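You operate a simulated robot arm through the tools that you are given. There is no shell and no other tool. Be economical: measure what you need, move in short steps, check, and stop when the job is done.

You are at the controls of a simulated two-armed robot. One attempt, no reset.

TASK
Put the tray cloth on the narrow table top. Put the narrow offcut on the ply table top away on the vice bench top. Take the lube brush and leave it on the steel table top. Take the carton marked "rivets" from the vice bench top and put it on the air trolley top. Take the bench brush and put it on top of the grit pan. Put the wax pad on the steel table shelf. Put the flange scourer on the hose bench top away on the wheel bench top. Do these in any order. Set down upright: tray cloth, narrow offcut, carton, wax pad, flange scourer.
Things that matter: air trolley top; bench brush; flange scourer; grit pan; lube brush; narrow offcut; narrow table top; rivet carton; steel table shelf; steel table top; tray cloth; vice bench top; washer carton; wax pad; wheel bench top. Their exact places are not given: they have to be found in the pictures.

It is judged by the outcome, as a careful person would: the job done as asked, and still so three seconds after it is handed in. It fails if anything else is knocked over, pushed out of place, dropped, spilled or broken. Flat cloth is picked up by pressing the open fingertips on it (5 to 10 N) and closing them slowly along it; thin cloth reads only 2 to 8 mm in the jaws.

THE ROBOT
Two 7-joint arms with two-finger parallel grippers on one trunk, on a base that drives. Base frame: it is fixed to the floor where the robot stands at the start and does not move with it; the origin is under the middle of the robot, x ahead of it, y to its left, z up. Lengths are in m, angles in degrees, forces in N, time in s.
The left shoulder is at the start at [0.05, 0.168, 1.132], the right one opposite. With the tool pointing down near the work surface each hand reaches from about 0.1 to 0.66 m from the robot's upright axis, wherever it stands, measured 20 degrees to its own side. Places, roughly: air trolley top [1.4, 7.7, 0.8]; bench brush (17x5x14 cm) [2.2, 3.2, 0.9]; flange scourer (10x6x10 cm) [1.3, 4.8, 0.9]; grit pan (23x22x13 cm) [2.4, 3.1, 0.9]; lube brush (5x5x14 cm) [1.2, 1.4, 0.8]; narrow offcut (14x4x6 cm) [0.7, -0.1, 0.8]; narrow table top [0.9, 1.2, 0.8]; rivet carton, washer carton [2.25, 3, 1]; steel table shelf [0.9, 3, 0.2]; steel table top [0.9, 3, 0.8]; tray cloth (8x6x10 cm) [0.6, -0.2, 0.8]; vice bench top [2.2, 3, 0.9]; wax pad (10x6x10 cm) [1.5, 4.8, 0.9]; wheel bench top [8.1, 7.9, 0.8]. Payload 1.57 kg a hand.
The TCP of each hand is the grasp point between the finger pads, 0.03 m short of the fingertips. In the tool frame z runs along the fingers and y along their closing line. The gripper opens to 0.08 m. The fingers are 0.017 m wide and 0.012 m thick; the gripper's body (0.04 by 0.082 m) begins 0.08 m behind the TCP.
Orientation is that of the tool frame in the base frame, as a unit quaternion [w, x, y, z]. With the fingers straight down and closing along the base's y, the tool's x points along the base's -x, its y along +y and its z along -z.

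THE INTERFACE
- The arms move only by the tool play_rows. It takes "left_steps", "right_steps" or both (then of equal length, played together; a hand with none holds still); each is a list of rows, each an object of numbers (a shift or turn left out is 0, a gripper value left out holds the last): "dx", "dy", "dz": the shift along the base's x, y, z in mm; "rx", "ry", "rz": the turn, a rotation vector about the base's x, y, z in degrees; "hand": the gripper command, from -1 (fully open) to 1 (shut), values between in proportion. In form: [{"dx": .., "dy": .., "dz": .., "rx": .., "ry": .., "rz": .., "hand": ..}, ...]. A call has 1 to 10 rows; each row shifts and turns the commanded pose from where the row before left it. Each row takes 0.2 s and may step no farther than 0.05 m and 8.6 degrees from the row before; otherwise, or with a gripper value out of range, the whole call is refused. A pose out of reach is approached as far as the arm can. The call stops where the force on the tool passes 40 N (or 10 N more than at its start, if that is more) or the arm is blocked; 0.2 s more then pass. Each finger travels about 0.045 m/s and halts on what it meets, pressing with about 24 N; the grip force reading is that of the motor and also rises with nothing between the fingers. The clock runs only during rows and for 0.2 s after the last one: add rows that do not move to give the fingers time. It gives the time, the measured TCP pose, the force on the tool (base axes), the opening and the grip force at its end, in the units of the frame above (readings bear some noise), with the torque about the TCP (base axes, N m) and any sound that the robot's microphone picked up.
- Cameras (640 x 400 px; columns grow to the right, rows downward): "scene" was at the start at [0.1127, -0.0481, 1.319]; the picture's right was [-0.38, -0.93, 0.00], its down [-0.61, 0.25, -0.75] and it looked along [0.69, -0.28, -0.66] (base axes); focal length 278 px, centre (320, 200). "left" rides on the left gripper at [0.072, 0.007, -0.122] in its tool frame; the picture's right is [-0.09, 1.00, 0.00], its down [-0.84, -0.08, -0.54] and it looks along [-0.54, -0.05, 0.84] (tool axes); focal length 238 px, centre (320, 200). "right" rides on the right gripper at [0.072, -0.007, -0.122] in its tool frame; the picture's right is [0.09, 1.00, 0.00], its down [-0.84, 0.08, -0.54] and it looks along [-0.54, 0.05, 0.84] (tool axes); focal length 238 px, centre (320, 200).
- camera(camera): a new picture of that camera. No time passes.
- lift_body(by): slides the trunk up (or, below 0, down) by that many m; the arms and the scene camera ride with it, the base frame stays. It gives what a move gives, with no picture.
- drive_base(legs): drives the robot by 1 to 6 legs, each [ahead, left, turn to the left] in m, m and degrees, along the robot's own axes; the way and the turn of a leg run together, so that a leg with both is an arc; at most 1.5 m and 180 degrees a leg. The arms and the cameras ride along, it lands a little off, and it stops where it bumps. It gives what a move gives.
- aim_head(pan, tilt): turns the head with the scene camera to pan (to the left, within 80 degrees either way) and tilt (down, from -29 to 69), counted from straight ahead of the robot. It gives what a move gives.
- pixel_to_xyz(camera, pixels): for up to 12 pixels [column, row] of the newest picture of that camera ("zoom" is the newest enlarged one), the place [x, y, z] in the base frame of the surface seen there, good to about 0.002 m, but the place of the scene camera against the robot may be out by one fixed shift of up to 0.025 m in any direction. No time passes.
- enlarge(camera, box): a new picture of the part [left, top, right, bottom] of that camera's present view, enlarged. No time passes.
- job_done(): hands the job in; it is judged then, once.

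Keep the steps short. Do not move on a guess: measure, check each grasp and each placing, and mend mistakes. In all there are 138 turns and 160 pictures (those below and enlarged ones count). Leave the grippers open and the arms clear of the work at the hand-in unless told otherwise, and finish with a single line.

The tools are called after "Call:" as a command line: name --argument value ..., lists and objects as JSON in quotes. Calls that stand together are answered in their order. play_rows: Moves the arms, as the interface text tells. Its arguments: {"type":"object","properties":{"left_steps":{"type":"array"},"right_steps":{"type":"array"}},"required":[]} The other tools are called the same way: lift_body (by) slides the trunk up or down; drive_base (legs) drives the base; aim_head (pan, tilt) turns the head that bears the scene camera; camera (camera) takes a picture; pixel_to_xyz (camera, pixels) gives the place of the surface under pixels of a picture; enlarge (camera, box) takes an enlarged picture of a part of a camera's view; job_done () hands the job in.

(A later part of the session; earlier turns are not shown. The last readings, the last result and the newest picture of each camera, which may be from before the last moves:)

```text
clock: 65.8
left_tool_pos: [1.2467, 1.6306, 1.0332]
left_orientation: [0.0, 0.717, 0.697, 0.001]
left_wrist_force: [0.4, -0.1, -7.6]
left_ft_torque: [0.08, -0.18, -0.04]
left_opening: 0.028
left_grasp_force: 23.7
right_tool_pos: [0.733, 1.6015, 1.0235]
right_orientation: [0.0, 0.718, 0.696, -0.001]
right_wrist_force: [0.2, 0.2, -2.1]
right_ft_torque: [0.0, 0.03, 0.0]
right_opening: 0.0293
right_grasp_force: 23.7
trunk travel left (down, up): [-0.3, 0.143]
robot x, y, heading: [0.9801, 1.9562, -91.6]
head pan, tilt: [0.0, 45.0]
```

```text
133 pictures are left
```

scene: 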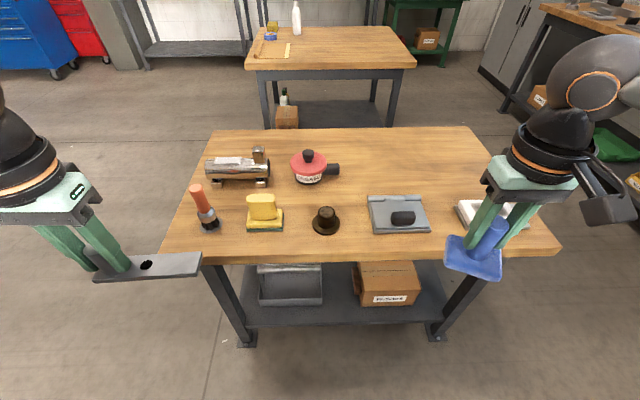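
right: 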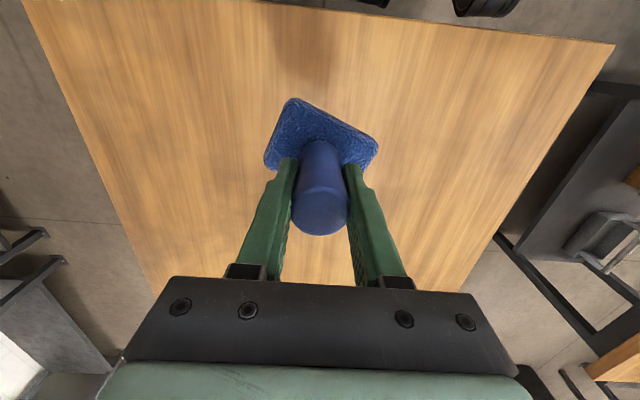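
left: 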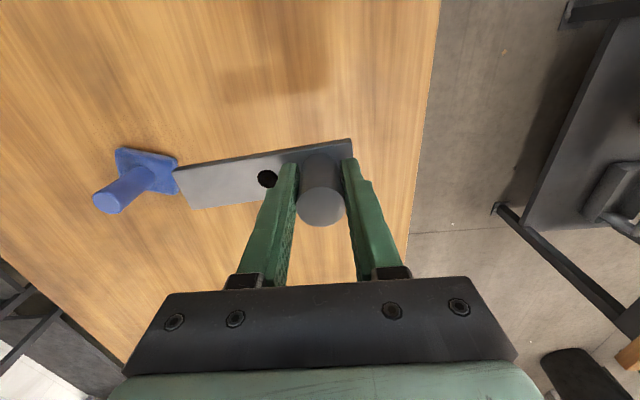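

The lube brush is the orange-handled piece at (205,210). I'll measure the items and look for free table space for the cloth, around (435,170) or (360,180).

Call:
pixel_to_xyz --camera "scene" --pixels '[[197, 192], [208, 228], [264, 215], [326, 215], [310, 180], [400, 200], [398, 231], [430, 172], [355, 160], [465, 205], [495, 205], [360, 258]]'

Call:
enlarge --camera "scene" --box '[150, 130, 550, 280]'

```text
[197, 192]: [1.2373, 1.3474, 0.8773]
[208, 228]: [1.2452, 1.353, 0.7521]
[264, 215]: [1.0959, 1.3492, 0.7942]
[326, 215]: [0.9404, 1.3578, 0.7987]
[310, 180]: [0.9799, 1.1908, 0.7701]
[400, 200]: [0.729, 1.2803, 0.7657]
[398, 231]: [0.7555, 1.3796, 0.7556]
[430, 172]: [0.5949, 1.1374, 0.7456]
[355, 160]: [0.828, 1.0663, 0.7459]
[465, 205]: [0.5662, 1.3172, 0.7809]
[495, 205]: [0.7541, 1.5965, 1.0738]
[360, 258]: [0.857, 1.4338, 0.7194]
```

```text
1.60 times, centred on (350, 205) of scene
```

zoom: 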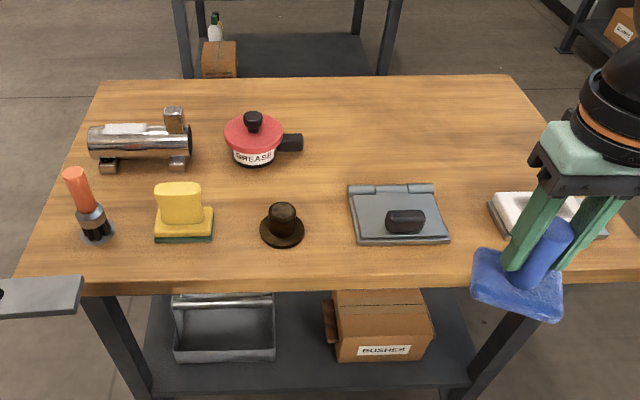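

I'll place the cloth at about (0.74,1.14), behind the grey tray and clear of the grease tin. Driving 0.27 closer.

Call:
drive_base --legs '[[0.27, 0, 1.6]]'

Call:
camera --camera "right"

```text
clock: 67.7
left_tool_pos: [1.2525, 1.3641, 1.0333]
left_orientation: [0.0, 0.706, 0.708, 0.0]
left_wrist_force: [0.6, -0.5, -8.7]
left_ft_torque: [0.08, -0.19, 0.01]
left_opening: 0.0279
left_grasp_force: 24.2
right_tool_pos: [0.7406, 1.3186, 1.0234]
right_orientation: [0.0, 0.707, 0.708, 0.001]
right_wrist_force: [0.1, 0.7, -2.2]
right_ft_torque: [0.01, -0.02, 0.01]
right_opening: 0.0291
right_grasp_force: 24.3
trunk travel left (down, up): [-0.3, 0.143]
robot x, y, heading: [0.9774, 1.6776, -90.0]
head pan, tilt: [0.0, 45.0]
```

```text
131 pictures are left
```

right: 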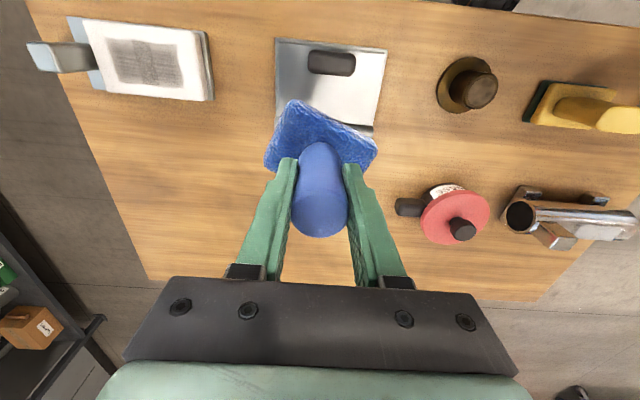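

Call:
pixel_to_xyz --camera "right" --pixels '[[398, 207], [375, 130], [276, 95], [210, 98], [450, 195], [300, 260], [205, 250], [470, 88]]'

```text
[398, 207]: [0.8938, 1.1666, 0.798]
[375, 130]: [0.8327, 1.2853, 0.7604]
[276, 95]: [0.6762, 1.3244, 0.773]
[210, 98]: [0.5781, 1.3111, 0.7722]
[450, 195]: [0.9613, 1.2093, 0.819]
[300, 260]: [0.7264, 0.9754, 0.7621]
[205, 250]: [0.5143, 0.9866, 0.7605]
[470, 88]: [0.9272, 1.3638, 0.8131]
```

Call:
play_rows --right_steps '[{"dy": -42}, {"dy": -42}, {"dy": -42}, {"dy": -42}, {"dz": -45}, {"dz": -45}, {"dz": -45}, {"dz": -40}, {}]'

Call:
camera --camera "right"

```text
clock: 69.7
left_tool_pos: [1.2526, 1.3631, 1.0337]
left_orientation: [0.0, 0.706, 0.708, 0.001]
left_wrist_force: [0.4, 0.2, -6.8]
left_ft_torque: [0.05, -0.16, 0.0]
left_opening: 0.028
left_grasp_force: 23.9
right_tool_pos: [0.7217, 1.181, 0.8639]
right_orientation: [0.001, 0.707, 0.708, 0.0]
right_wrist_force: [0.2, 0.0, -2.8]
right_ft_torque: [0.01, -0.02, 0.0]
right_opening: 0.029
right_grasp_force: 24.2
right hand out of reach, approached as far as the arm can: row 6, 7, 8
trunk travel left (down, up): [-0.3, 0.143]
robot x, y, heading: [0.9751, 1.6834, -89.8]
head pan, tilt: [0.0, 45.0]
```

```text
130 pictures are left
```

right: 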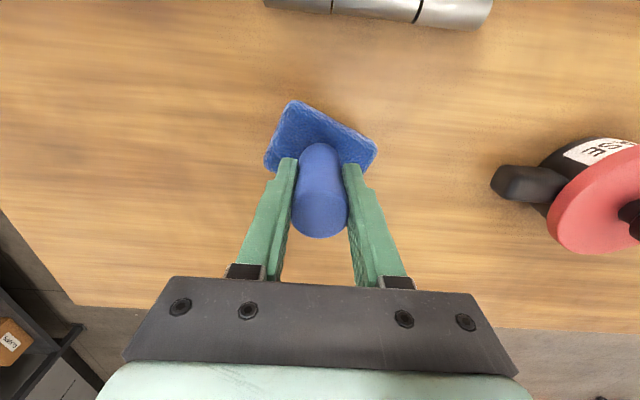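

The right hand has hit its reach limit at (0.722,1.181), which is still a free spot. I'll lower the trunk 31 mm to set the cloth down.

Call:
lift_body --by -0.031

Call:
enlarge --camera "right" --box '[200, 60, 440, 210]'

```text
clock: 70.5
left_tool_pos: [1.2531, 1.3637, 1.0032]
left_orientation: [0.0, 0.706, 0.709, 0.001]
left_wrist_force: [0.5, -0.4, -6.7]
left_ft_torque: [0.08, -0.2, 0.01]
left_opening: 0.0279
left_grasp_force: 24.1
right_tool_pos: [0.721, 1.1803, 0.8328]
right_orientation: [0.003, 0.707, 0.708, -0.001]
right_wrist_force: [0.7, 0.0, -1.7]
right_ft_torque: [0.0, 0.01, 0.03]
right_opening: 0.0294
right_grasp_force: 24.2
trunk travel left (down, up): [-0.269, 0.174]
robot x, y, heading: [0.9706, 1.6827, -90.0]
head pan, tilt: [0.0, 45.0]
```

```text
2.67 times, centred on (320, 135) of right
```

zoom: 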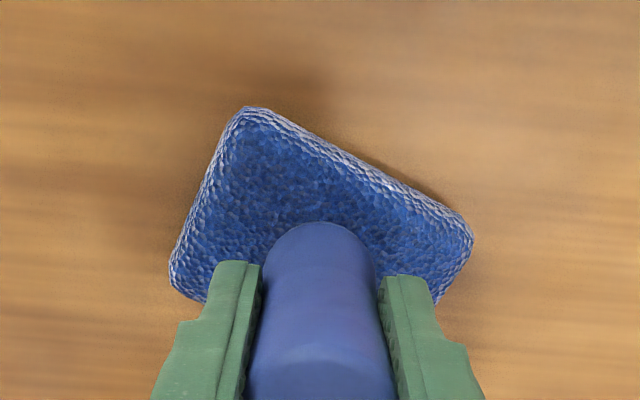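

Call:
lift_body --by -0.002

Call:
play_rows --right_steps '[{"hand": 0.8}, {"hand": 0.5}, {"hand": 0.2}, {"hand": -0.2}, {"hand": -0.3}, {}]'

Call:
camera --camera "right"

```text
clock: 71.0
left_tool_pos: [1.2536, 1.3635, 1.0015]
left_orientation: [0.0, 0.705, 0.709, 0.001]
left_wrist_force: [0.0, -0.1, -8.3]
left_ft_torque: [0.04, -0.21, -0.03]
left_opening: 0.0277
left_grasp_force: 24.2
right_tool_pos: [0.7218, 1.1805, 0.8315]
right_orientation: [0.002, 0.707, 0.707, -0.001]
right_wrist_force: [-1.3, -0.5, 3.0]
right_ft_torque: [0.25, 0.15, 0.01]
right_opening: 0.0293
right_grasp_force: 24.2
trunk travel left (down, up): [-0.267, 0.176]
robot x, y, heading: [0.976, 1.6811, -89.7]
head pan, tilt: [0.0, 45.0]
```

```text
clock: 72.4
left_tool_pos: [1.2539, 1.3649, 1.0006]
left_orientation: [0.001, 0.706, 0.708, 0.0]
left_wrist_force: [-0.7, -1.4, -7.0]
left_ft_torque: [0.06, -0.18, -0.01]
left_opening: 0.0282
left_grasp_force: 23.6
right_tool_pos: [0.7222, 1.1796, 0.8325]
right_orientation: [0.002, 0.707, 0.708, 0.0]
right_wrist_force: [-0.1, 0.0, -0.4]
right_ft_torque: [0.02, -0.02, -0.02]
right_opening: 0.0521
right_grasp_force: 0.1
trunk travel left (down, up): [-0.267, 0.176]
robot x, y, heading: [0.975, 1.6812, -90.1]
head pan, tilt: [0.0, 45.0]
```

```text
128 pictures are left
```

right: 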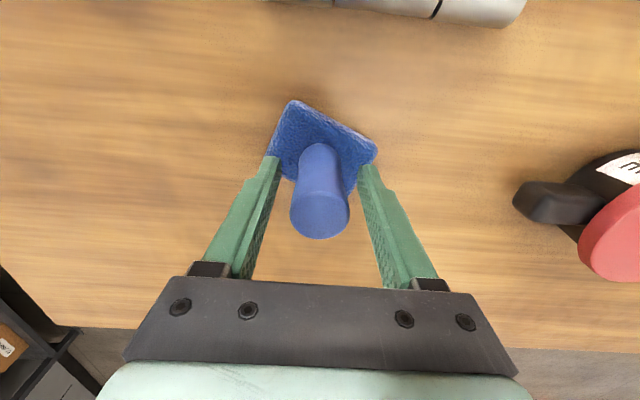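

Cloth released and standing. I'll raise the trunk, then tuck the right arm in.

Call:
lift_body --by 0.13

Call:
play_rows --right_steps '[{"dy": 30, "hand": -1}, {"dy": 30}, {"dy": 30}, {"dy": 30}, {"dz": 20, "dy": 30}, {}]'

Call:
camera --camera "scene"

```text
clock: 74.0
left_tool_pos: [1.2529, 1.3634, 1.1312]
left_orientation: [0.001, 0.706, 0.708, 0.001]
left_wrist_force: [-0.2, -0.3, -7.3]
left_ft_torque: [0.08, -0.18, 0.04]
left_opening: 0.0275
left_grasp_force: 24.3
right_tool_pos: [0.7214, 1.1809, 0.9607]
right_orientation: [0.001, 0.706, 0.708, 0.0]
right_wrist_force: [-0.3, -0.2, -0.3]
right_ft_torque: [-0.01, -0.03, -0.01]
right_opening: 0.0522
right_grasp_force: 0.0
trunk travel left (down, up): [-0.397, 0.046]
robot x, y, heading: [0.9751, 1.6841, -89.8]
head pan, tilt: [0.0, 45.0]
```

```text
clock: 75.4
left_tool_pos: [1.2532, 1.3631, 1.131]
left_orientation: [0.0, 0.706, 0.708, 0.0]
left_wrist_force: [0.4, -0.7, -7.6]
left_ft_torque: [0.04, -0.18, 0.01]
left_opening: 0.0278
left_grasp_force: 24.1
right_tool_pos: [0.723, 1.3319, 0.9806]
right_orientation: [0.002, 0.706, 0.708, -0.001]
right_wrist_force: [-0.4, 0.0, -0.4]
right_ft_torque: [0.0, 0.0, -0.01]
right_opening: 0.0797
right_grasp_force: 0.0
trunk travel left (down, up): [-0.397, 0.046]
robot x, y, heading: [0.9736, 1.683, -89.8]
head pan, tilt: [0.0, 45.0]
```

```text
127 pictures are left
```

scene: 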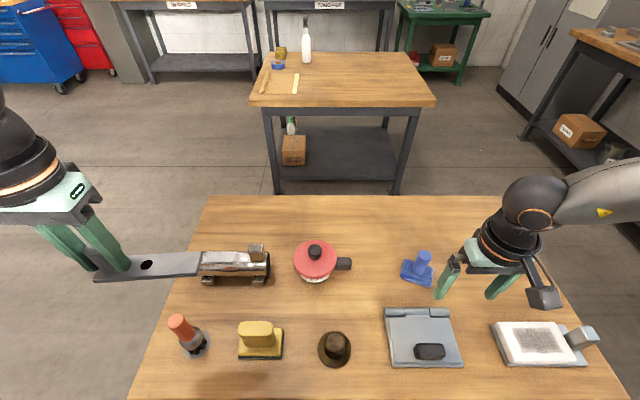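

The cloth stands on the narrow table. Next is the lube brush at about (1.25,1.35); I'll drive 0.5 to my left so the right hand faces it.

Call:
drive_base --legs '[[0, 0.5, 0]]'

Call:
camera --camera "right"

```text
clock: 78.3
left_tool_pos: [1.7552, 1.3664, 1.1313]
left_orientation: [0.0, 0.705, 0.709, 0.0]
left_wrist_force: [0.7, -0.3, -7.3]
left_ft_torque: [0.05, -0.19, -0.02]
left_opening: 0.0279
left_grasp_force: 23.8
right_tool_pos: [1.2244, 1.3324, 0.9809]
right_orientation: [0.001, 0.705, 0.709, 0.0]
right_wrist_force: [0.4, 0.6, -0.2]
right_ft_torque: [-0.03, 0.0, 0.02]
right_opening: 0.08
right_grasp_force: 0.0
trunk travel left (down, up): [-0.397, 0.046]
robot x, y, heading: [1.4762, 1.6813, -90.0]
head pan, tilt: [0.0, 45.0]
```

```text
126 pictures are left
```

right: 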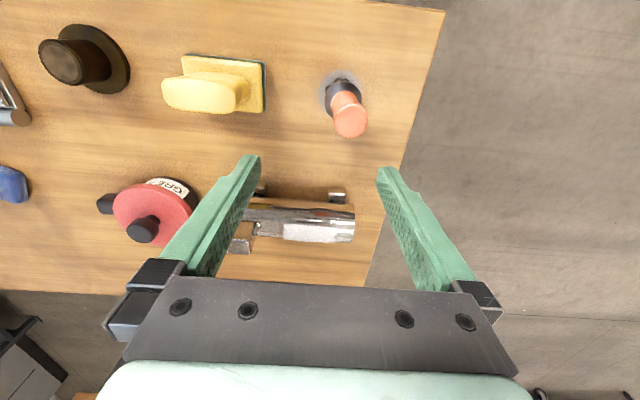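

Call:
pixel_to_xyz --camera "right" --pixels '[[350, 120], [340, 90], [344, 105], [262, 90], [338, 200], [340, 76]]'

Call:
enlarge --camera "right" --box '[290, 50, 410, 150]'

```text
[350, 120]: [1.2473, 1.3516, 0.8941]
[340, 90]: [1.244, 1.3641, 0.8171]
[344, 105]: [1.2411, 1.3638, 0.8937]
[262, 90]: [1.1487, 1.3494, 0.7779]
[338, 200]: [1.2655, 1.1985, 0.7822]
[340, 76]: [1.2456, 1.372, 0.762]
```

```text
4.00 times, centred on (350, 100) of right
```

zoom: 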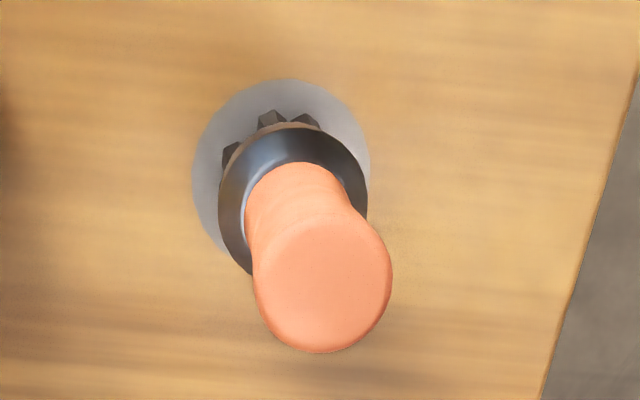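

The brush handle is at (1.247,1.352) with its top at 0.894. I'll align, descend to TCP z≈0.863, and close.

Call:
play_rows --right_steps '[{"dx": 22.6, "dy": 20}, {"dz": -30}, {"dz": -30}, {"dz": -30}, {"dz": -28}, {"hand": 0.2}, {"hand": 0.6}, {"hand": 1}, {}, {}]'

Call:
camera --camera "right"

```text
clock: 80.5
left_tool_pos: [1.7542, 1.3672, 1.1303]
left_orientation: [0.001, 0.705, 0.709, 0.0]
left_wrist_force: [0.8, 0.8, -6.2]
left_ft_torque: [0.07, -0.19, 0.01]
left_opening: 0.0276
left_grasp_force: 23.7
right_tool_pos: [1.2444, 1.3532, 0.8645]
right_orientation: [0.001, 0.705, 0.709, 0.0]
right_wrist_force: [0.1, 0.3, 0.4]
right_ft_torque: [-0.03, 0.18, -0.02]
right_opening: 0.0295
right_grasp_force: 24.4
trunk travel left (down, up): [-0.397, 0.046]
robot x, y, heading: [1.4739, 1.6835, -89.7]
head pan, tilt: [0.0, 45.0]
```

```text
124 pictures are left
```

right: 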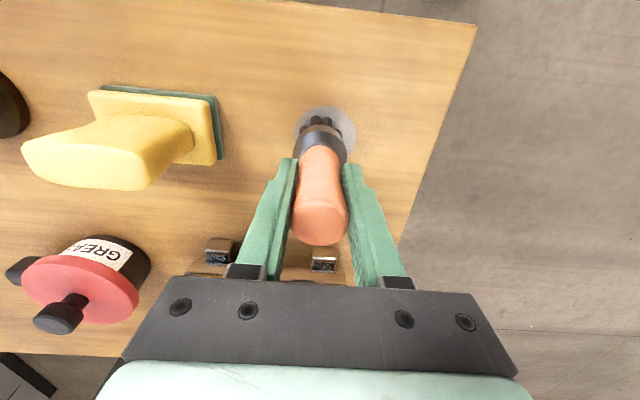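

Gripped at 29.5 mm. Lift, then back away and turn to face the steel table.

Call:
play_rows --right_steps '[{"dz": 30}, {"dz": 45}, {"dz": 45}, {"dz": 45}, {}]'

Call:
camera --camera "right"

Call:
drive_base --legs '[[-0.35, 0, 0], [0, 0, 180]]'

Call:
aim_head --pan 20 --tilt 25

Call:
camera --camera "scene"

```text
clock: 81.7
left_tool_pos: [1.7555, 1.3661, 1.1309]
left_orientation: [0.001, 0.706, 0.709, 0.001]
left_wrist_force: [0.3, -0.8, -7.4]
left_ft_torque: [0.02, -0.19, -0.01]
left_opening: 0.0278
left_grasp_force: 23.9
right_tool_pos: [1.2447, 1.3526, 1.0292]
right_orientation: [0.001, 0.706, 0.709, 0.0]
right_wrist_force: [-0.7, -0.1, -2.6]
right_ft_torque: [-0.02, 0.06, 0.01]
right_opening: 0.0295
right_grasp_force: 24.5
trunk travel left (down, up): [-0.397, 0.046]
robot x, y, heading: [1.4754, 1.6854, -89.5]
head pan, tilt: [0.0, 45.0]
```

```text
123 pictures are left
```

right: 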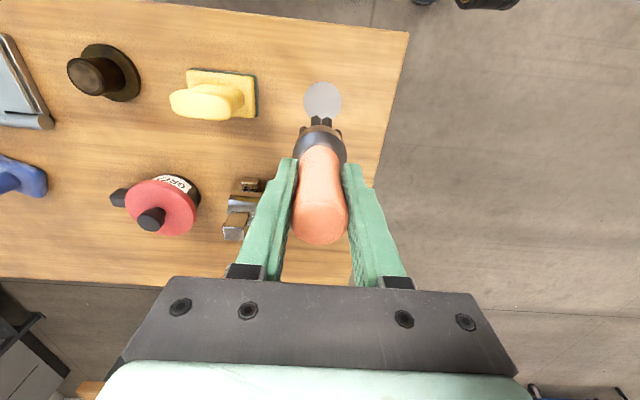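

```text
clock: 91.5
left_tool_pos: [1.1743, 2.3224, 1.1302]
left_orientation: [0.0, 0.734, -0.68, -0.001]
left_wrist_force: [0.9, -0.7, -6.8]
left_ft_torque: [-0.06, 0.18, 0.01]
left_opening: 0.0276
left_grasp_force: 24.0
right_tool_pos: [1.6813, 2.3744, 1.0288]
right_orientation: [0.001, 0.734, -0.679, 0.0]
right_wrist_force: [0.8, -0.4, -2.9]
right_ft_torque: [-0.04, -0.02, 0.02]
right_opening: 0.0294
right_grasp_force: 23.2
trunk travel left (down, up): [-0.397, 0.046]
robot x, y, heading: [1.4728, 2.0244, 94.6]
head pan, tilt: [0.0, 45.0]
```

```text
clock: 92.3
left_tool_pos: [1.174, 2.3233, 1.1305]
left_orientation: [0.001, 0.734, -0.679, -0.001]
left_wrist_force: [-0.5, 0.1, -7.3]
left_ft_torque: [-0.09, 0.18, -0.03]
left_opening: 0.0278
left_grasp_force: 23.8
right_tool_pos: [1.6811, 2.3742, 1.0299]
right_orientation: [0.0, 0.734, -0.679, -0.001]
right_wrist_force: [0.3, 0.3, -2.1]
right_ft_torque: [0.0, -0.05, 0.02]
right_opening: 0.0293
right_grasp_force: 23.8
trunk travel left (down, up): [-0.397, 0.046]
robot x, y, heading: [1.4748, 2.033, 94.4]
head pan, tilt: [20.0, 25.0]
```

```text
122 pictures are left
```

scene: 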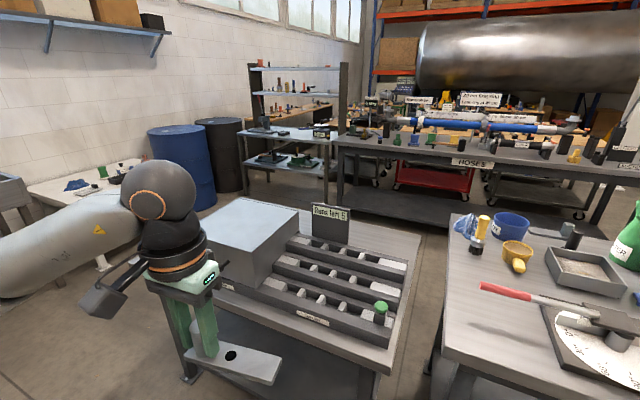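

The steel table holds a grey box and bin rails, and only narrow strips of the top are free. I'll aim the head there and measure.

Call:
aim_head --pan 30 --tilt 45

Call:
camera --camera "scene"

Call:
camera --camera "left"

```text
clock: 93.2
left_tool_pos: [1.1737, 2.324, 1.1307]
left_orientation: [0.0, 0.734, -0.679, -0.001]
left_wrist_force: [0.0, -0.5, -7.3]
left_ft_torque: [-0.11, 0.21, 0.02]
left_opening: 0.0277
left_grasp_force: 24.1
right_tool_pos: [1.6813, 2.3744, 1.0277]
right_orientation: [0.0, 0.734, -0.679, -0.002]
right_wrist_force: [-0.2, 0.3, -1.9]
right_ft_torque: [-0.04, 0.01, -0.01]
right_opening: 0.0293
right_grasp_force: 23.8
trunk travel left (down, up): [-0.397, 0.046]
robot x, y, heading: [1.478, 2.0289, 94.6]
head pan, tilt: [30.0, 45.0]
```

```text
121 pictures are left
```

scene: 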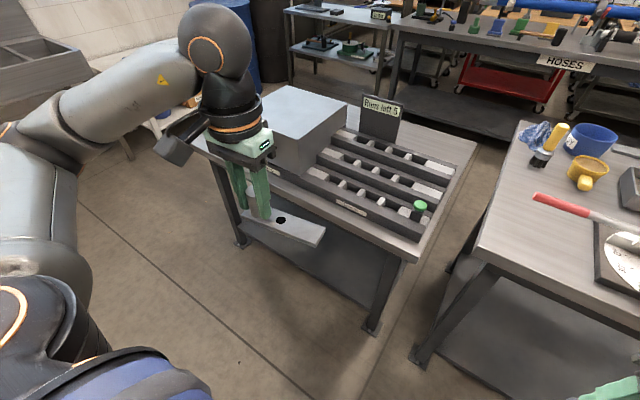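

```text
120 pictures are left
```

left: 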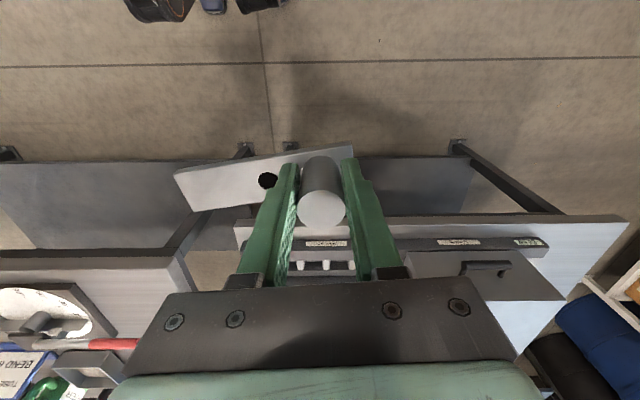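

Call:
pixel_to_xyz --camera "scene" --pixels '[[412, 258], [422, 243], [476, 148], [450, 170], [400, 175], [440, 200], [462, 140], [395, 130], [346, 100], [280, 250]]'

Call:
pixel_to_xyz --camera "left" --pixels '[[622, 220], [575, 222], [545, 245], [563, 297], [600, 240], [545, 320], [400, 222], [238, 230], [560, 260]]'

```text
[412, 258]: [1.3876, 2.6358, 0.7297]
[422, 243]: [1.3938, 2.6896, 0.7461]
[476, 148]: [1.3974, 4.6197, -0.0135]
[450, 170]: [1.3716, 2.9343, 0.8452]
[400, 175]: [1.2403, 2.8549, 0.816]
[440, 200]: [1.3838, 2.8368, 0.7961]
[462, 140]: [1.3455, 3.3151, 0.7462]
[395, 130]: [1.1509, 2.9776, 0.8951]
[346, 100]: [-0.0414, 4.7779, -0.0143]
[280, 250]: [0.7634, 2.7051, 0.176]
```

```text
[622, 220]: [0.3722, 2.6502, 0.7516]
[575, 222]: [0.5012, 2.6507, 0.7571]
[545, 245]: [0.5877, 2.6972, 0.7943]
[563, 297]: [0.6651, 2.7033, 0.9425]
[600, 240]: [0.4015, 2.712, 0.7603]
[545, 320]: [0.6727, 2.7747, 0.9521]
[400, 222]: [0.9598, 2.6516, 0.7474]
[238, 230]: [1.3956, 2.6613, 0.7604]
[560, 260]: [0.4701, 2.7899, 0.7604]
```

The steel table's west end (x 0.37–0.58) is free, with the top at z=0.760. I'll put the brush at about (0.47,2.78). Driving there.

Call:
drive_base --legs '[[0, 0, -4.6], [0, 1.22, 0], [0.3, 0, 0]]'

Call:
camera --camera "right"

```text
clock: 101.5
left_tool_pos: [-0.0633, 2.6185, 1.1302]
left_orientation: [0.001, 0.716, -0.698, -0.001]
left_wrist_force: [0.3, 0.5, -6.6]
left_ft_torque: [-0.11, 0.12, 0.0]
left_opening: 0.0277
left_grasp_force: 23.7
right_tool_pos: [0.4437, 2.6428, 1.0278]
right_orientation: [-0.001, 0.716, -0.698, -0.001]
right_wrist_force: [0.7, 0.0, -2.4]
right_ft_torque: [-0.03, -0.06, 0.0]
right_opening: 0.0296
right_grasp_force: 24.4
trunk travel left (down, up): [-0.397, 0.046]
robot x, y, heading: [0.2205, 2.3076, 91.7]
head pan, tilt: [30.0, 45.0]
```

```text
119 pictures are left
```

right: 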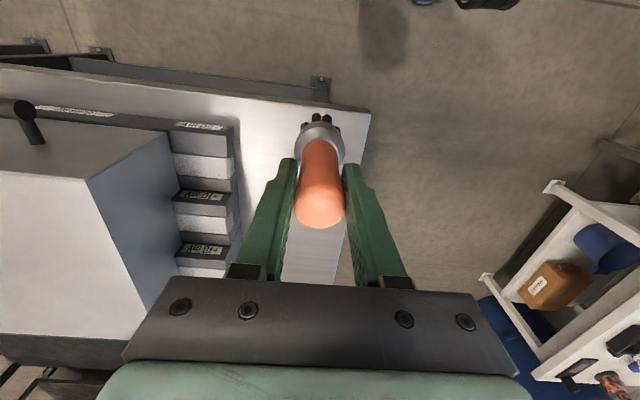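

Call:
pixel_to_xyz --camera "right" --pixels '[[238, 140], [240, 200], [365, 140], [350, 180], [270, 160], [340, 260], [350, 112]]'

```text
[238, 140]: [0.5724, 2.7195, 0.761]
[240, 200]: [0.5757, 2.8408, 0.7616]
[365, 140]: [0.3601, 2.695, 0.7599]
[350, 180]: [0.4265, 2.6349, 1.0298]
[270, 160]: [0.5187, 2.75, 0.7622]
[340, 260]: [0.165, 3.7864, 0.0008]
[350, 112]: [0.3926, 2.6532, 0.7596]
```

Call:
play_rows --right_steps '[{"dx": 5, "dy": 40}, {"dx": 5, "dy": 40}, {"dx": 6, "dy": 38}, {"dz": -40}, {"dz": -40}, {"dz": -40}, {"dz": -30}, {"dz": -12}, {}]'

Call:
camera --camera "right"

```text
clock: 103.5
left_tool_pos: [-0.0637, 2.6188, 1.1308]
left_orientation: [0.002, 0.716, -0.698, 0.0]
left_wrist_force: [-0.5, 0.5, -7.6]
left_ft_torque: [-0.07, 0.18, -0.01]
left_opening: 0.028
left_grasp_force: 24.0
right_tool_pos: [0.4747, 2.747, 0.8869]
right_orientation: [0.001, 0.716, -0.698, -0.003]
right_wrist_force: [-1.3, 0.4, -2.6]
right_ft_torque: [0.01, 0.04, -0.01]
right_opening: 0.0294
right_grasp_force: 24.2
right hand out of reach, approached as far as the arm can: row 7, 8
trunk travel left (down, up): [-0.397, 0.046]
robot x, y, heading: [0.2182, 2.3079, 91.6]
head pan, tilt: [30.0, 45.0]
```

```text
118 pictures are left
```

right: 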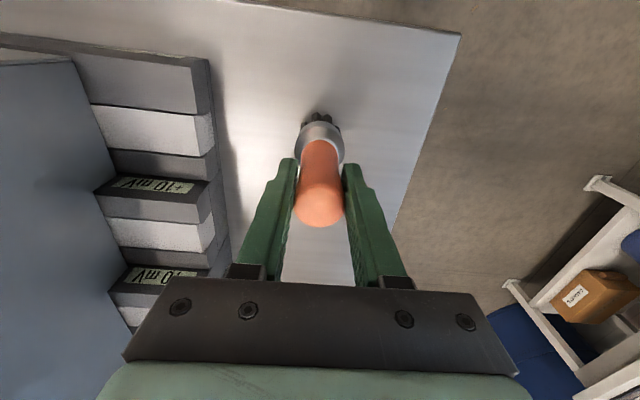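

Call:
lift_body --by -0.022

Call:
enlarge --camera "right" --box '[240, 80, 400, 180]'

```text
clock: 104.2
left_tool_pos: [-0.0638, 2.6175, 1.1089]
left_orientation: [0.001, 0.717, -0.697, 0.0]
left_wrist_force: [0.0, -0.1, -7.2]
left_ft_torque: [-0.07, 0.18, -0.03]
left_opening: 0.0278
left_grasp_force: 24.2
right_tool_pos: [0.4727, 2.7484, 0.8664]
right_orientation: [-0.002, 0.716, -0.698, -0.005]
right_wrist_force: [-1.0, 3.5, 12.6]
right_ft_torque: [0.41, 0.16, 0.04]
right_opening: 0.0291
right_grasp_force: 24.0
trunk travel left (down, up): [-0.375, 0.068]
robot x, y, heading: [0.2205, 2.3088, 91.5]
head pan, tilt: [30.0, 45.0]
```

```text
4.00 times, centred on (320, 130) of right
```

zoom: 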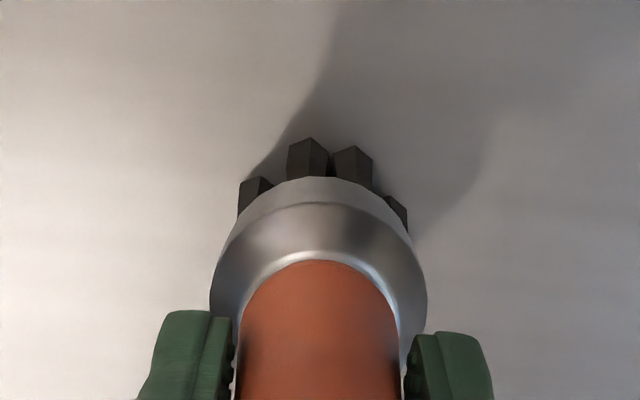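

Contact at 12.6 N, pressing a little. I'll ease up 1 mm and release.

Call:
lift_body --by 0.001

Call:
play_rows --right_steps '[{"hand": 0.7}, {"hand": 0.4}, {"hand": 0.1}, {"hand": -0.3}, {"hand": -0.8}, {}]'

Call:
camera --camera "right"

```text
clock: 104.7
left_tool_pos: [-0.0648, 2.6181, 1.11]
left_orientation: [0.0, 0.716, -0.698, -0.001]
left_wrist_force: [-0.5, -0.5, -7.9]
left_ft_torque: [-0.07, 0.17, -0.03]
left_opening: 0.0277
left_grasp_force: 24.1
right_tool_pos: [0.4733, 2.7467, 0.8664]
right_orientation: [-0.001, 0.716, -0.698, -0.002]
right_wrist_force: [-0.9, 4.7, 8.4]
right_ft_torque: [0.57, -0.28, 0.08]
right_opening: 0.0291
right_grasp_force: 24.2
trunk travel left (down, up): [-0.376, 0.067]
robot x, y, heading: [0.2242, 2.3064, 91.6]
head pan, tilt: [30.0, 45.0]
```

```text
clock: 106.1
left_tool_pos: [-0.0653, 2.6189, 1.1088]
left_orientation: [0.001, 0.717, -0.697, -0.001]
left_wrist_force: [-0.1, -0.9, -7.5]
left_ft_torque: [-0.06, 0.19, -0.01]
left_opening: 0.0278
left_grasp_force: 24.3
right_tool_pos: [0.4747, 2.7474, 0.8662]
right_orientation: [-0.001, 0.716, -0.698, -0.002]
right_wrist_force: [0.0, -1.2, 0.6]
right_ft_torque: [0.0, 0.0, -0.02]
right_opening: 0.0718
right_grasp_force: 0.1
trunk travel left (down, up): [-0.376, 0.067]
robot x, y, heading: [0.2202, 2.3101, 91.3]
head pan, tilt: [30.0, 45.0]
```

```text
116 pictures are left
```

right: 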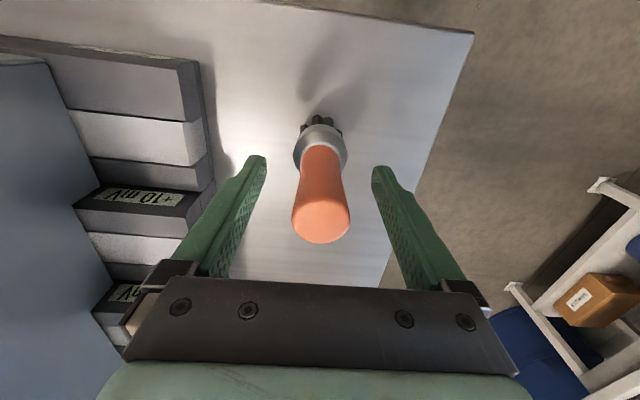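

The brush stands on its own. I'll rise clear, back off, and go along the aisle to the vice bench.

Call:
lift_body --by 0.06

Call:
play_rows --right_steps '[{"dz": 20}, {"dz": 30}, {"dz": 30}, {"dz": 10, "dy": -30}, {"dy": -40}, {"dy": -40}, {}]'

Call:
drive_base --legs '[[-0.28, 0, -1.5], [0, -1.0, 0], [0, -0.75, 0]]'

Call:
aim_head --pan 0 --tilt 40

Call:
camera --camera "scene"

```text
clock: 107.1
left_tool_pos: [-0.0632, 2.618, 1.1701]
left_orientation: [0.001, 0.716, -0.698, -0.001]
left_wrist_force: [-0.1, 0.2, -6.3]
left_ft_torque: [-0.09, 0.2, 0.01]
left_opening: 0.0278
left_grasp_force: 23.9
right_tool_pos: [0.4739, 2.7477, 0.9249]
right_orientation: [0.0, 0.716, -0.698, -0.002]
right_wrist_force: [0.6, -0.2, 0.7]
right_ft_torque: [0.01, -0.03, -0.01]
right_opening: 0.0719
right_grasp_force: 0.1
trunk travel left (down, up): [-0.436, 0.007]
robot x, y, heading: [0.2186, 2.3105, 91.3]
head pan, tilt: [30.0, 45.0]
```

```text
clock: 108.7
left_tool_pos: [-0.0637, 2.6194, 1.1699]
left_orientation: [0.001, 0.717, -0.697, 0.0]
left_wrist_force: [-0.3, -0.2, -7.2]
left_ft_torque: [-0.1, 0.18, -0.02]
left_opening: 0.0282
left_grasp_force: 23.8
right_tool_pos: [0.4769, 2.6367, 1.0171]
right_orientation: [-0.001, 0.716, -0.698, -0.001]
right_wrist_force: [-0.6, 0.0, -0.5]
right_ft_torque: [0.0, -0.02, 0.01]
right_opening: 0.0721
right_grasp_force: 0.0
trunk travel left (down, up): [-0.436, 0.007]
robot x, y, heading: [0.2214, 2.3109, 91.6]
head pan, tilt: [30.0, 45.0]
```

```text
clock: 119.2
left_tool_pos: [1.7044, 2.3578, 1.1702]
left_orientation: [0.001, 0.707, -0.707, 0.0]
left_wrist_force: [0.5, 0.4, -7.5]
left_ft_torque: [-0.07, 0.18, -0.01]
left_opening: 0.0277
left_grasp_force: 24.4
right_tool_pos: [2.2444, 2.3625, 1.0159]
right_orientation: [-0.001, -0.706, 0.708, 0.003]
right_wrist_force: [0.9, 0.1, -0.9]
right_ft_torque: [0.02, -0.01, -0.01]
right_opening: 0.072
right_grasp_force: 0.1
trunk travel left (down, up): [-0.436, 0.007]
robot x, y, heading: [1.9794, 2.0395, 89.9]
head pan, tilt: [30.0, 45.0]
```

```text
clock: 120.1
left_tool_pos: [1.7036, 2.3585, 1.17]
left_orientation: [-0.001, -0.707, 0.707, 0.001]
left_wrist_force: [0.4, -0.3, -7.0]
left_ft_torque: [-0.07, 0.21, 0.01]
left_opening: 0.0281
left_grasp_force: 24.3
right_tool_pos: [2.2444, 2.3629, 1.0168]
right_orientation: [0.0, -0.707, 0.707, 0.001]
right_wrist_force: [-0.1, -0.3, -0.6]
right_ft_torque: [-0.01, -0.04, 0.02]
right_opening: 0.0722
right_grasp_force: 0.0
trunk travel left (down, up): [-0.436, 0.007]
robot x, y, heading: [1.9824, 2.0406, 90.1]
head pan, tilt: [0.0, 40.0]
```

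```text
115 pictures are left
```

scene: 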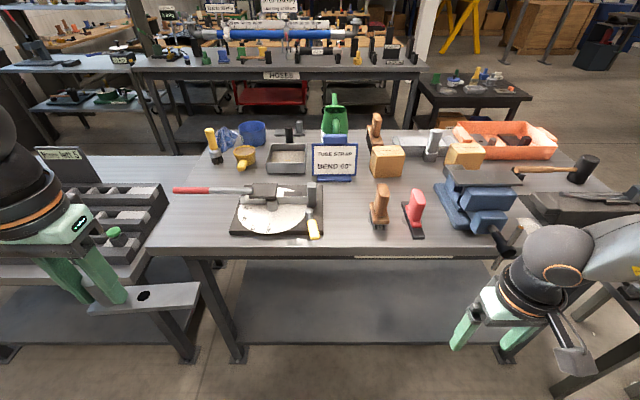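

Call:
enlarge --camera "scene" --box '[150, 90, 400, 250]'

Call:
enlarge --camera "scene" --box '[350, 90, 600, 250]'

Call:
pixel_to_xyz --camera "scene" --pixels '[[387, 152], [388, 168], [464, 148], [375, 125], [380, 195], [413, 200], [290, 165], [506, 135], [185, 230], [150, 240], [480, 235], [340, 220]]'

```text
2.50 times, centred on (275, 170) of scene
```

zoom: 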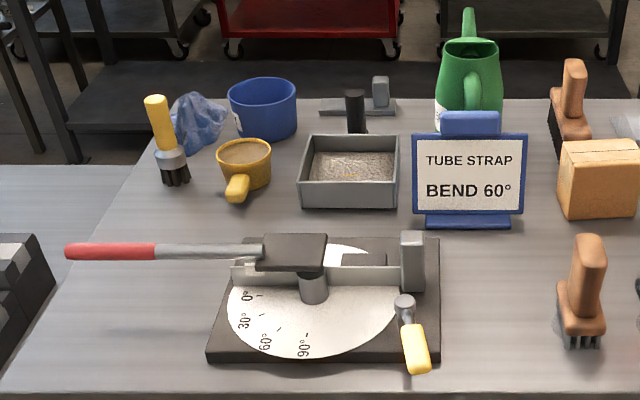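

```text
2.50 times, centred on (475, 170) of scene
```

zoom: 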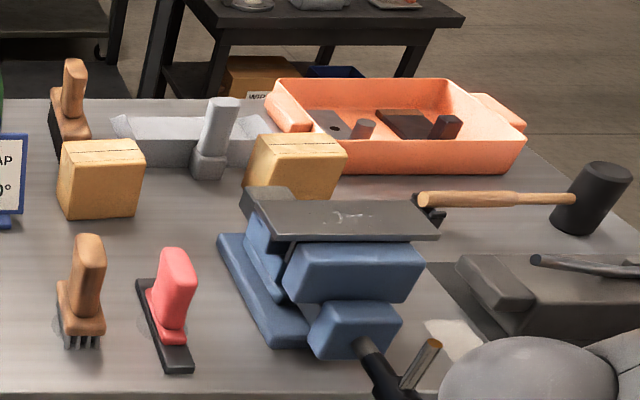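

```text
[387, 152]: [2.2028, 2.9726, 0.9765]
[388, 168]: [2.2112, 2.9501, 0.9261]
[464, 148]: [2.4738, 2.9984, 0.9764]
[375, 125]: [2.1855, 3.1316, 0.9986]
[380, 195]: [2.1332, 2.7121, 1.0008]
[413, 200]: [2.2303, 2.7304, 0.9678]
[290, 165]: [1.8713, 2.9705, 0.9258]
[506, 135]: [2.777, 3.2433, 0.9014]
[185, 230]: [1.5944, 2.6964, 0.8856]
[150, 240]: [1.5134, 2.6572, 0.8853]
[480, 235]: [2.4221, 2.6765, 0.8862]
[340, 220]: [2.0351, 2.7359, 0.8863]
```

The tabletop here is about z=0.90. The bench brush is at the back, (375,125). The grit pan is the grey tray with a handle, at (430,145). Two unlabelled-looking cartons sit at (387,160) and (464,155), and their labels likely face the far side. The offcut can go at the free front-left corner, so I'll measure that.

Call:
pixel_to_xyz --camera "scene" --pixels '[[231, 236], [238, 195], [176, 189], [205, 190], [195, 165], [160, 210], [165, 235], [322, 236], [360, 225], [372, 222], [212, 165], [200, 215]]'

Call:
drive_base --legs '[[0, 0.19, 0], [0.25, 0, 0]]'

Call:
camera --camera "left"

```text
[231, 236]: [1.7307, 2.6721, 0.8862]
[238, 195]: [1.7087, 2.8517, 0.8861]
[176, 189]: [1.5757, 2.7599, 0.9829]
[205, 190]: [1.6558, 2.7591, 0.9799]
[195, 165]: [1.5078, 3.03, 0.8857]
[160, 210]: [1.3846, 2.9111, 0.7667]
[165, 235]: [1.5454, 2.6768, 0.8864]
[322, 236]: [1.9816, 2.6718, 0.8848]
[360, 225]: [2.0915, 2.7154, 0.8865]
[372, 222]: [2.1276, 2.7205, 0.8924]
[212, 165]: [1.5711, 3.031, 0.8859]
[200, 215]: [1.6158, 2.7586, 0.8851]
```

```text
clock: 123.1
left_tool_pos: [1.5128, 2.6053, 1.1693]
left_orientation: [0.002, 0.709, -0.705, 0.001]
left_wrist_force: [0.3, 0.6, -6.9]
left_ft_torque: [-0.08, 0.2, -0.01]
left_opening: 0.0278
left_grasp_force: 23.9
right_tool_pos: [2.0534, 2.6129, 1.0174]
right_orientation: [-0.001, 0.709, -0.706, -0.001]
right_wrist_force: [-0.8, 0.3, -0.1]
right_ft_torque: [-0.01, -0.04, 0.01]
right_opening: 0.072
right_grasp_force: 0.0
trunk travel left (down, up): [-0.436, 0.007]
robot x, y, heading: [1.7927, 2.2853, 90.1]
head pan, tilt: [0.0, 40.0]
```

```text
112 pictures are left
```

left: 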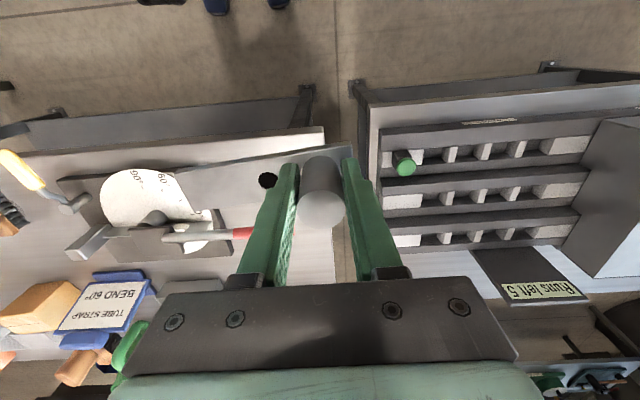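

Call:
pixel_to_xyz --camera "left" --pixels '[[323, 130], [200, 140], [60, 180], [100, 160], [240, 234], [245, 225], [330, 250], [190, 155], [352, 147], [175, 165], [197, 205]]'

Call:
enlarge --camera "left" --box '[40, 100, 360, 300]'

```text
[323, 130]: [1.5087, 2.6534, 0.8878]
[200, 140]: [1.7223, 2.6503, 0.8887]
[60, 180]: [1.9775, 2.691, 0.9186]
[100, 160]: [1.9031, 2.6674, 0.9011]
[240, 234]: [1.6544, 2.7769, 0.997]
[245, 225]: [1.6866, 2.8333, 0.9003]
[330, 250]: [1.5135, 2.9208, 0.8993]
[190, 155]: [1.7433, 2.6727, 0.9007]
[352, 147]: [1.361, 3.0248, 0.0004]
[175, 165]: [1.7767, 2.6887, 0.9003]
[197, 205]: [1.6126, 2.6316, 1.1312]
```

```text
2.00 times, centred on (200, 200) of left
```

zoom: 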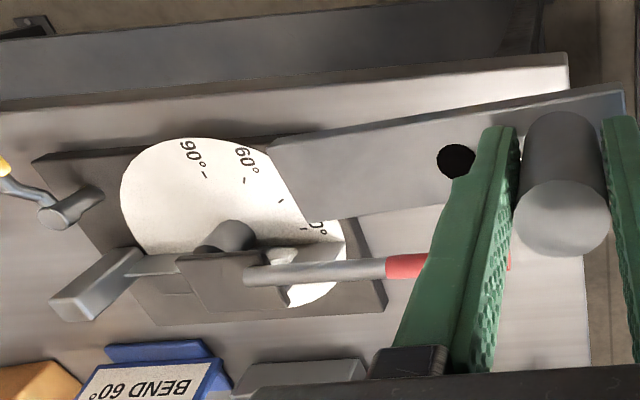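

The offcut goes at peg (1.555, 2.686): in front of the bender handle (y 2.77), left of its plate (x 1.72), and inside the edge (y 2.65). I'll move in at height and descend to about 10 mm above.

Call:
play_rows --left_steps '[{"dx": 21, "dy": 40}, {"dx": 21, "dy": 40.5}, {"dz": -40}, {"dz": -40}, {"dz": -40}, {"dz": -40}, {"dz": -35}, {"dz": -15}, {}]'

Call:
camera --camera "left"

```text
clock: 125.1
left_tool_pos: [1.5534, 2.6864, 0.9585]
left_orientation: [0.001, 0.71, -0.705, 0.0]
left_wrist_force: [-0.2, 0.2, -7.3]
left_ft_torque: [-0.07, 0.18, 0.01]
left_opening: 0.0277
left_grasp_force: 23.9
right_tool_pos: [2.0547, 2.6128, 1.0168]
right_orientation: [-0.001, 0.708, -0.706, -0.001]
right_wrist_force: [-0.1, -0.4, -0.3]
right_ft_torque: [0.02, 0.03, -0.02]
right_opening: 0.0722
right_grasp_force: 0.0
trunk travel left (down, up): [-0.436, 0.007]
robot x, y, heading: [1.7938, 2.2943, 90.4]
head pan, tilt: [0.0, 40.0]
```

```text
110 pictures are left
```

left: 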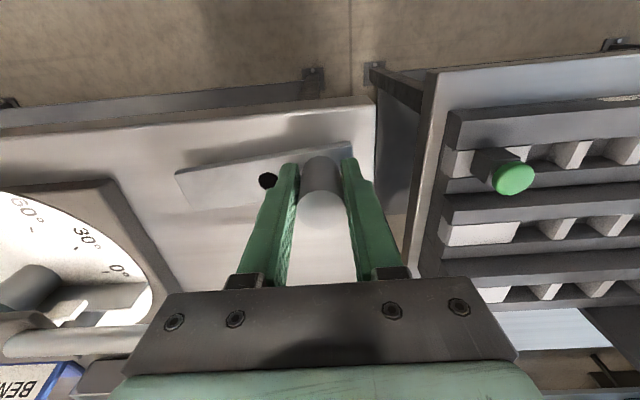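

Call:
play_rows --left_steps '[{"dz": -6}, {"dz": -5}, {}]'

```text
clock: 125.9
left_tool_pos: [1.5535, 2.6857, 0.9479]
left_orientation: [0.002, 0.71, -0.704, 0.001]
left_wrist_force: [0.7, 0.7, -6.9]
left_ft_torque: [-0.06, 0.12, 0.01]
left_opening: 0.0276
left_grasp_force: 23.7
right_tool_pos: [2.0535, 2.6128, 1.0168]
right_orientation: [0.0, 0.708, -0.706, -0.002]
right_wrist_force: [-0.1, 0.4, 0.1]
right_ft_torque: [0.0, -0.04, -0.01]
right_opening: 0.0718
right_grasp_force: 0.1
trunk travel left (down, up): [-0.436, 0.007]
robot x, y, heading: [1.7945, 2.285, 90.1]
head pan, tilt: [0.0, 40.0]
```

Call:
play_rows --left_steps '[{"dz": -2}, {"dz": -1}, {}]'

```text
clock: 126.7
left_tool_pos: [1.5541, 2.6859, 0.9475]
left_orientation: [-0.001, 0.709, -0.705, -0.002]
left_wrist_force: [-5.0, -2.6, 16.6]
left_ft_torque: [-0.15, -0.24, -0.02]
left_opening: 0.0276
left_grasp_force: 24.5
right_tool_pos: [2.0545, 2.6116, 1.0189]
right_orientation: [0.0, 0.709, -0.705, -0.004]
right_wrist_force: [-0.5, -0.4, -0.3]
right_ft_torque: [0.01, 0.0, 0.02]
right_opening: 0.0718
right_grasp_force: 0.0
trunk travel left (down, up): [-0.436, 0.007]
robot x, y, heading: [1.7949, 2.2865, 90.6]
head pan, tilt: [0.0, 40.0]
```

Contact at about 17 N. I'll ease up 1.5 mm and release.

Call:
play_rows --left_steps '[{"dz": 1.5}, {"hand": 0.7}, {"hand": 0.4}, {"hand": 0.1}, {"hand": -0.3}, {"hand": -0.6}, {}]'

Call:
camera --camera "left"

```text
clock: 128.3
left_tool_pos: [1.5551, 2.6852, 0.9456]
left_orientation: [0.001, 0.709, -0.705, -0.001]
left_wrist_force: [0.5, 0.9, -0.1]
left_ft_torque: [-0.02, -0.01, 0.0]
left_opening: 0.0641
left_grasp_force: 0.0
right_tool_pos: [2.0547, 2.6118, 1.0168]
right_orientation: [-0.001, 0.709, -0.705, -0.002]
right_wrist_force: [0.5, 0.3, 0.2]
right_ft_torque: [0.02, 0.01, 0.0]
right_opening: 0.072
right_grasp_force: 0.1
trunk travel left (down, up): [-0.436, 0.007]
robot x, y, heading: [1.789, 2.2893, 90.7]
head pan, tilt: [0.0, 40.0]
```

```text
109 pictures are left
```

left: 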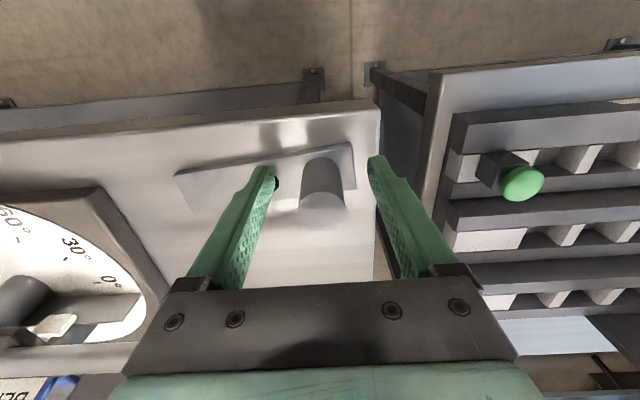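

The offcut is placed. I'll raise and tuck the left arm, then drive round the west end of the steel table to reach the north aisle.

Call:
play_rows --left_steps '[{"dz": 30}, {"dz": 40}, {"dz": 40}, {"dy": -40}, {"dy": -40}, {}]'

Call:
drive_base --legs '[[-0.28, 0, -0.5], [0, 1.05, 0], [0, 1.0, 0], [1.0, 0, 0], [0.95, 0, 0]]'

Call:
aim_head --pan -55 --tilt 25

Call:
camera --camera "scene"

```text
clock: 129.7
left_tool_pos: [1.5508, 2.6082, 1.0591]
left_orientation: [0.001, 0.71, -0.704, 0.0]
left_wrist_force: [0.3, -0.1, -0.7]
left_ft_torque: [0.01, 0.0, -0.01]
left_opening: 0.064
left_grasp_force: 0.1
right_tool_pos: [2.0538, 2.6117, 1.0167]
right_orientation: [-0.001, 0.709, -0.705, -0.002]
right_wrist_force: [0.1, 0.4, 0.3]
right_ft_torque: [0.01, 0.0, -0.01]
right_opening: 0.0722
right_grasp_force: 0.0
trunk travel left (down, up): [-0.436, 0.007]
robot x, y, heading: [1.7936, 2.2895, 90.6]
head pan, tilt: [0.0, 40.0]
```

```text
clock: 150.5
left_tool_pos: [-0.4313, 4.2905, 1.0589]
left_orientation: [-0.001, -0.705, 0.709, 0.0]
left_wrist_force: [0.2, 0.1, 0.1]
left_ft_torque: [0.01, -0.02, -0.01]
left_opening: 0.0639
left_grasp_force: 0.1
right_tool_pos: [0.0726, 4.2879, 1.0172]
right_orientation: [0.001, -0.705, 0.709, 0.002]
right_wrist_force: [0.5, -0.4, -0.5]
right_ft_torque: [-0.01, 0.0, -0.01]
right_opening: 0.0719
right_grasp_force: 0.0
trunk travel left (down, up): [-0.436, 0.007]
robot x, y, heading: [-0.1938, 3.9672, 89.7]
head pan, tilt: [0.0, 40.0]
```

```text
clock: 151.8
left_tool_pos: [-0.4314, 4.2907, 1.0592]
left_orientation: [-0.001, -0.705, 0.709, 0.001]
left_wrist_force: [-0.4, 0.8, 1.0]
left_ft_torque: [-0.02, 0.01, 0.04]
left_opening: 0.064
left_grasp_force: 0.1
right_tool_pos: [0.0725, 4.2883, 1.0159]
right_orientation: [0.001, -0.705, 0.709, 0.002]
right_wrist_force: [0.0, 0.4, -0.6]
right_ft_torque: [-0.03, -0.04, 0.02]
right_opening: 0.0719
right_grasp_force: 0.1
trunk travel left (down, up): [-0.436, 0.007]
robot x, y, heading: [-0.1916, 3.9671, 89.8]
head pan, tilt: [-55.0, 25.0]
```

```text
108 pictures are left
```

scene: 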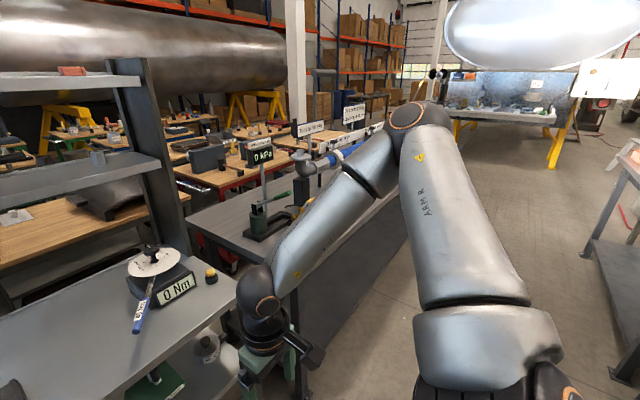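

Call:
pixel_to_xyz --camera "scene" --pixels '[[232, 285], [120, 390], [280, 260], [300, 225], [395, 215], [340, 330], [595, 240], [600, 360], [440, 150], [620, 380]]'

```text
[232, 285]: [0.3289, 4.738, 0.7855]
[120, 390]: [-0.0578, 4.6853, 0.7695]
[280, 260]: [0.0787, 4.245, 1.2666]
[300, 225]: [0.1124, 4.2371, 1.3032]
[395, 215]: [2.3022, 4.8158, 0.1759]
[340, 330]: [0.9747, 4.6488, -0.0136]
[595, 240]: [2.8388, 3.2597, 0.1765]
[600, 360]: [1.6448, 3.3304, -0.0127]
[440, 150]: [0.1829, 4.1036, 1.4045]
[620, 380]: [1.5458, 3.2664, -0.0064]
```

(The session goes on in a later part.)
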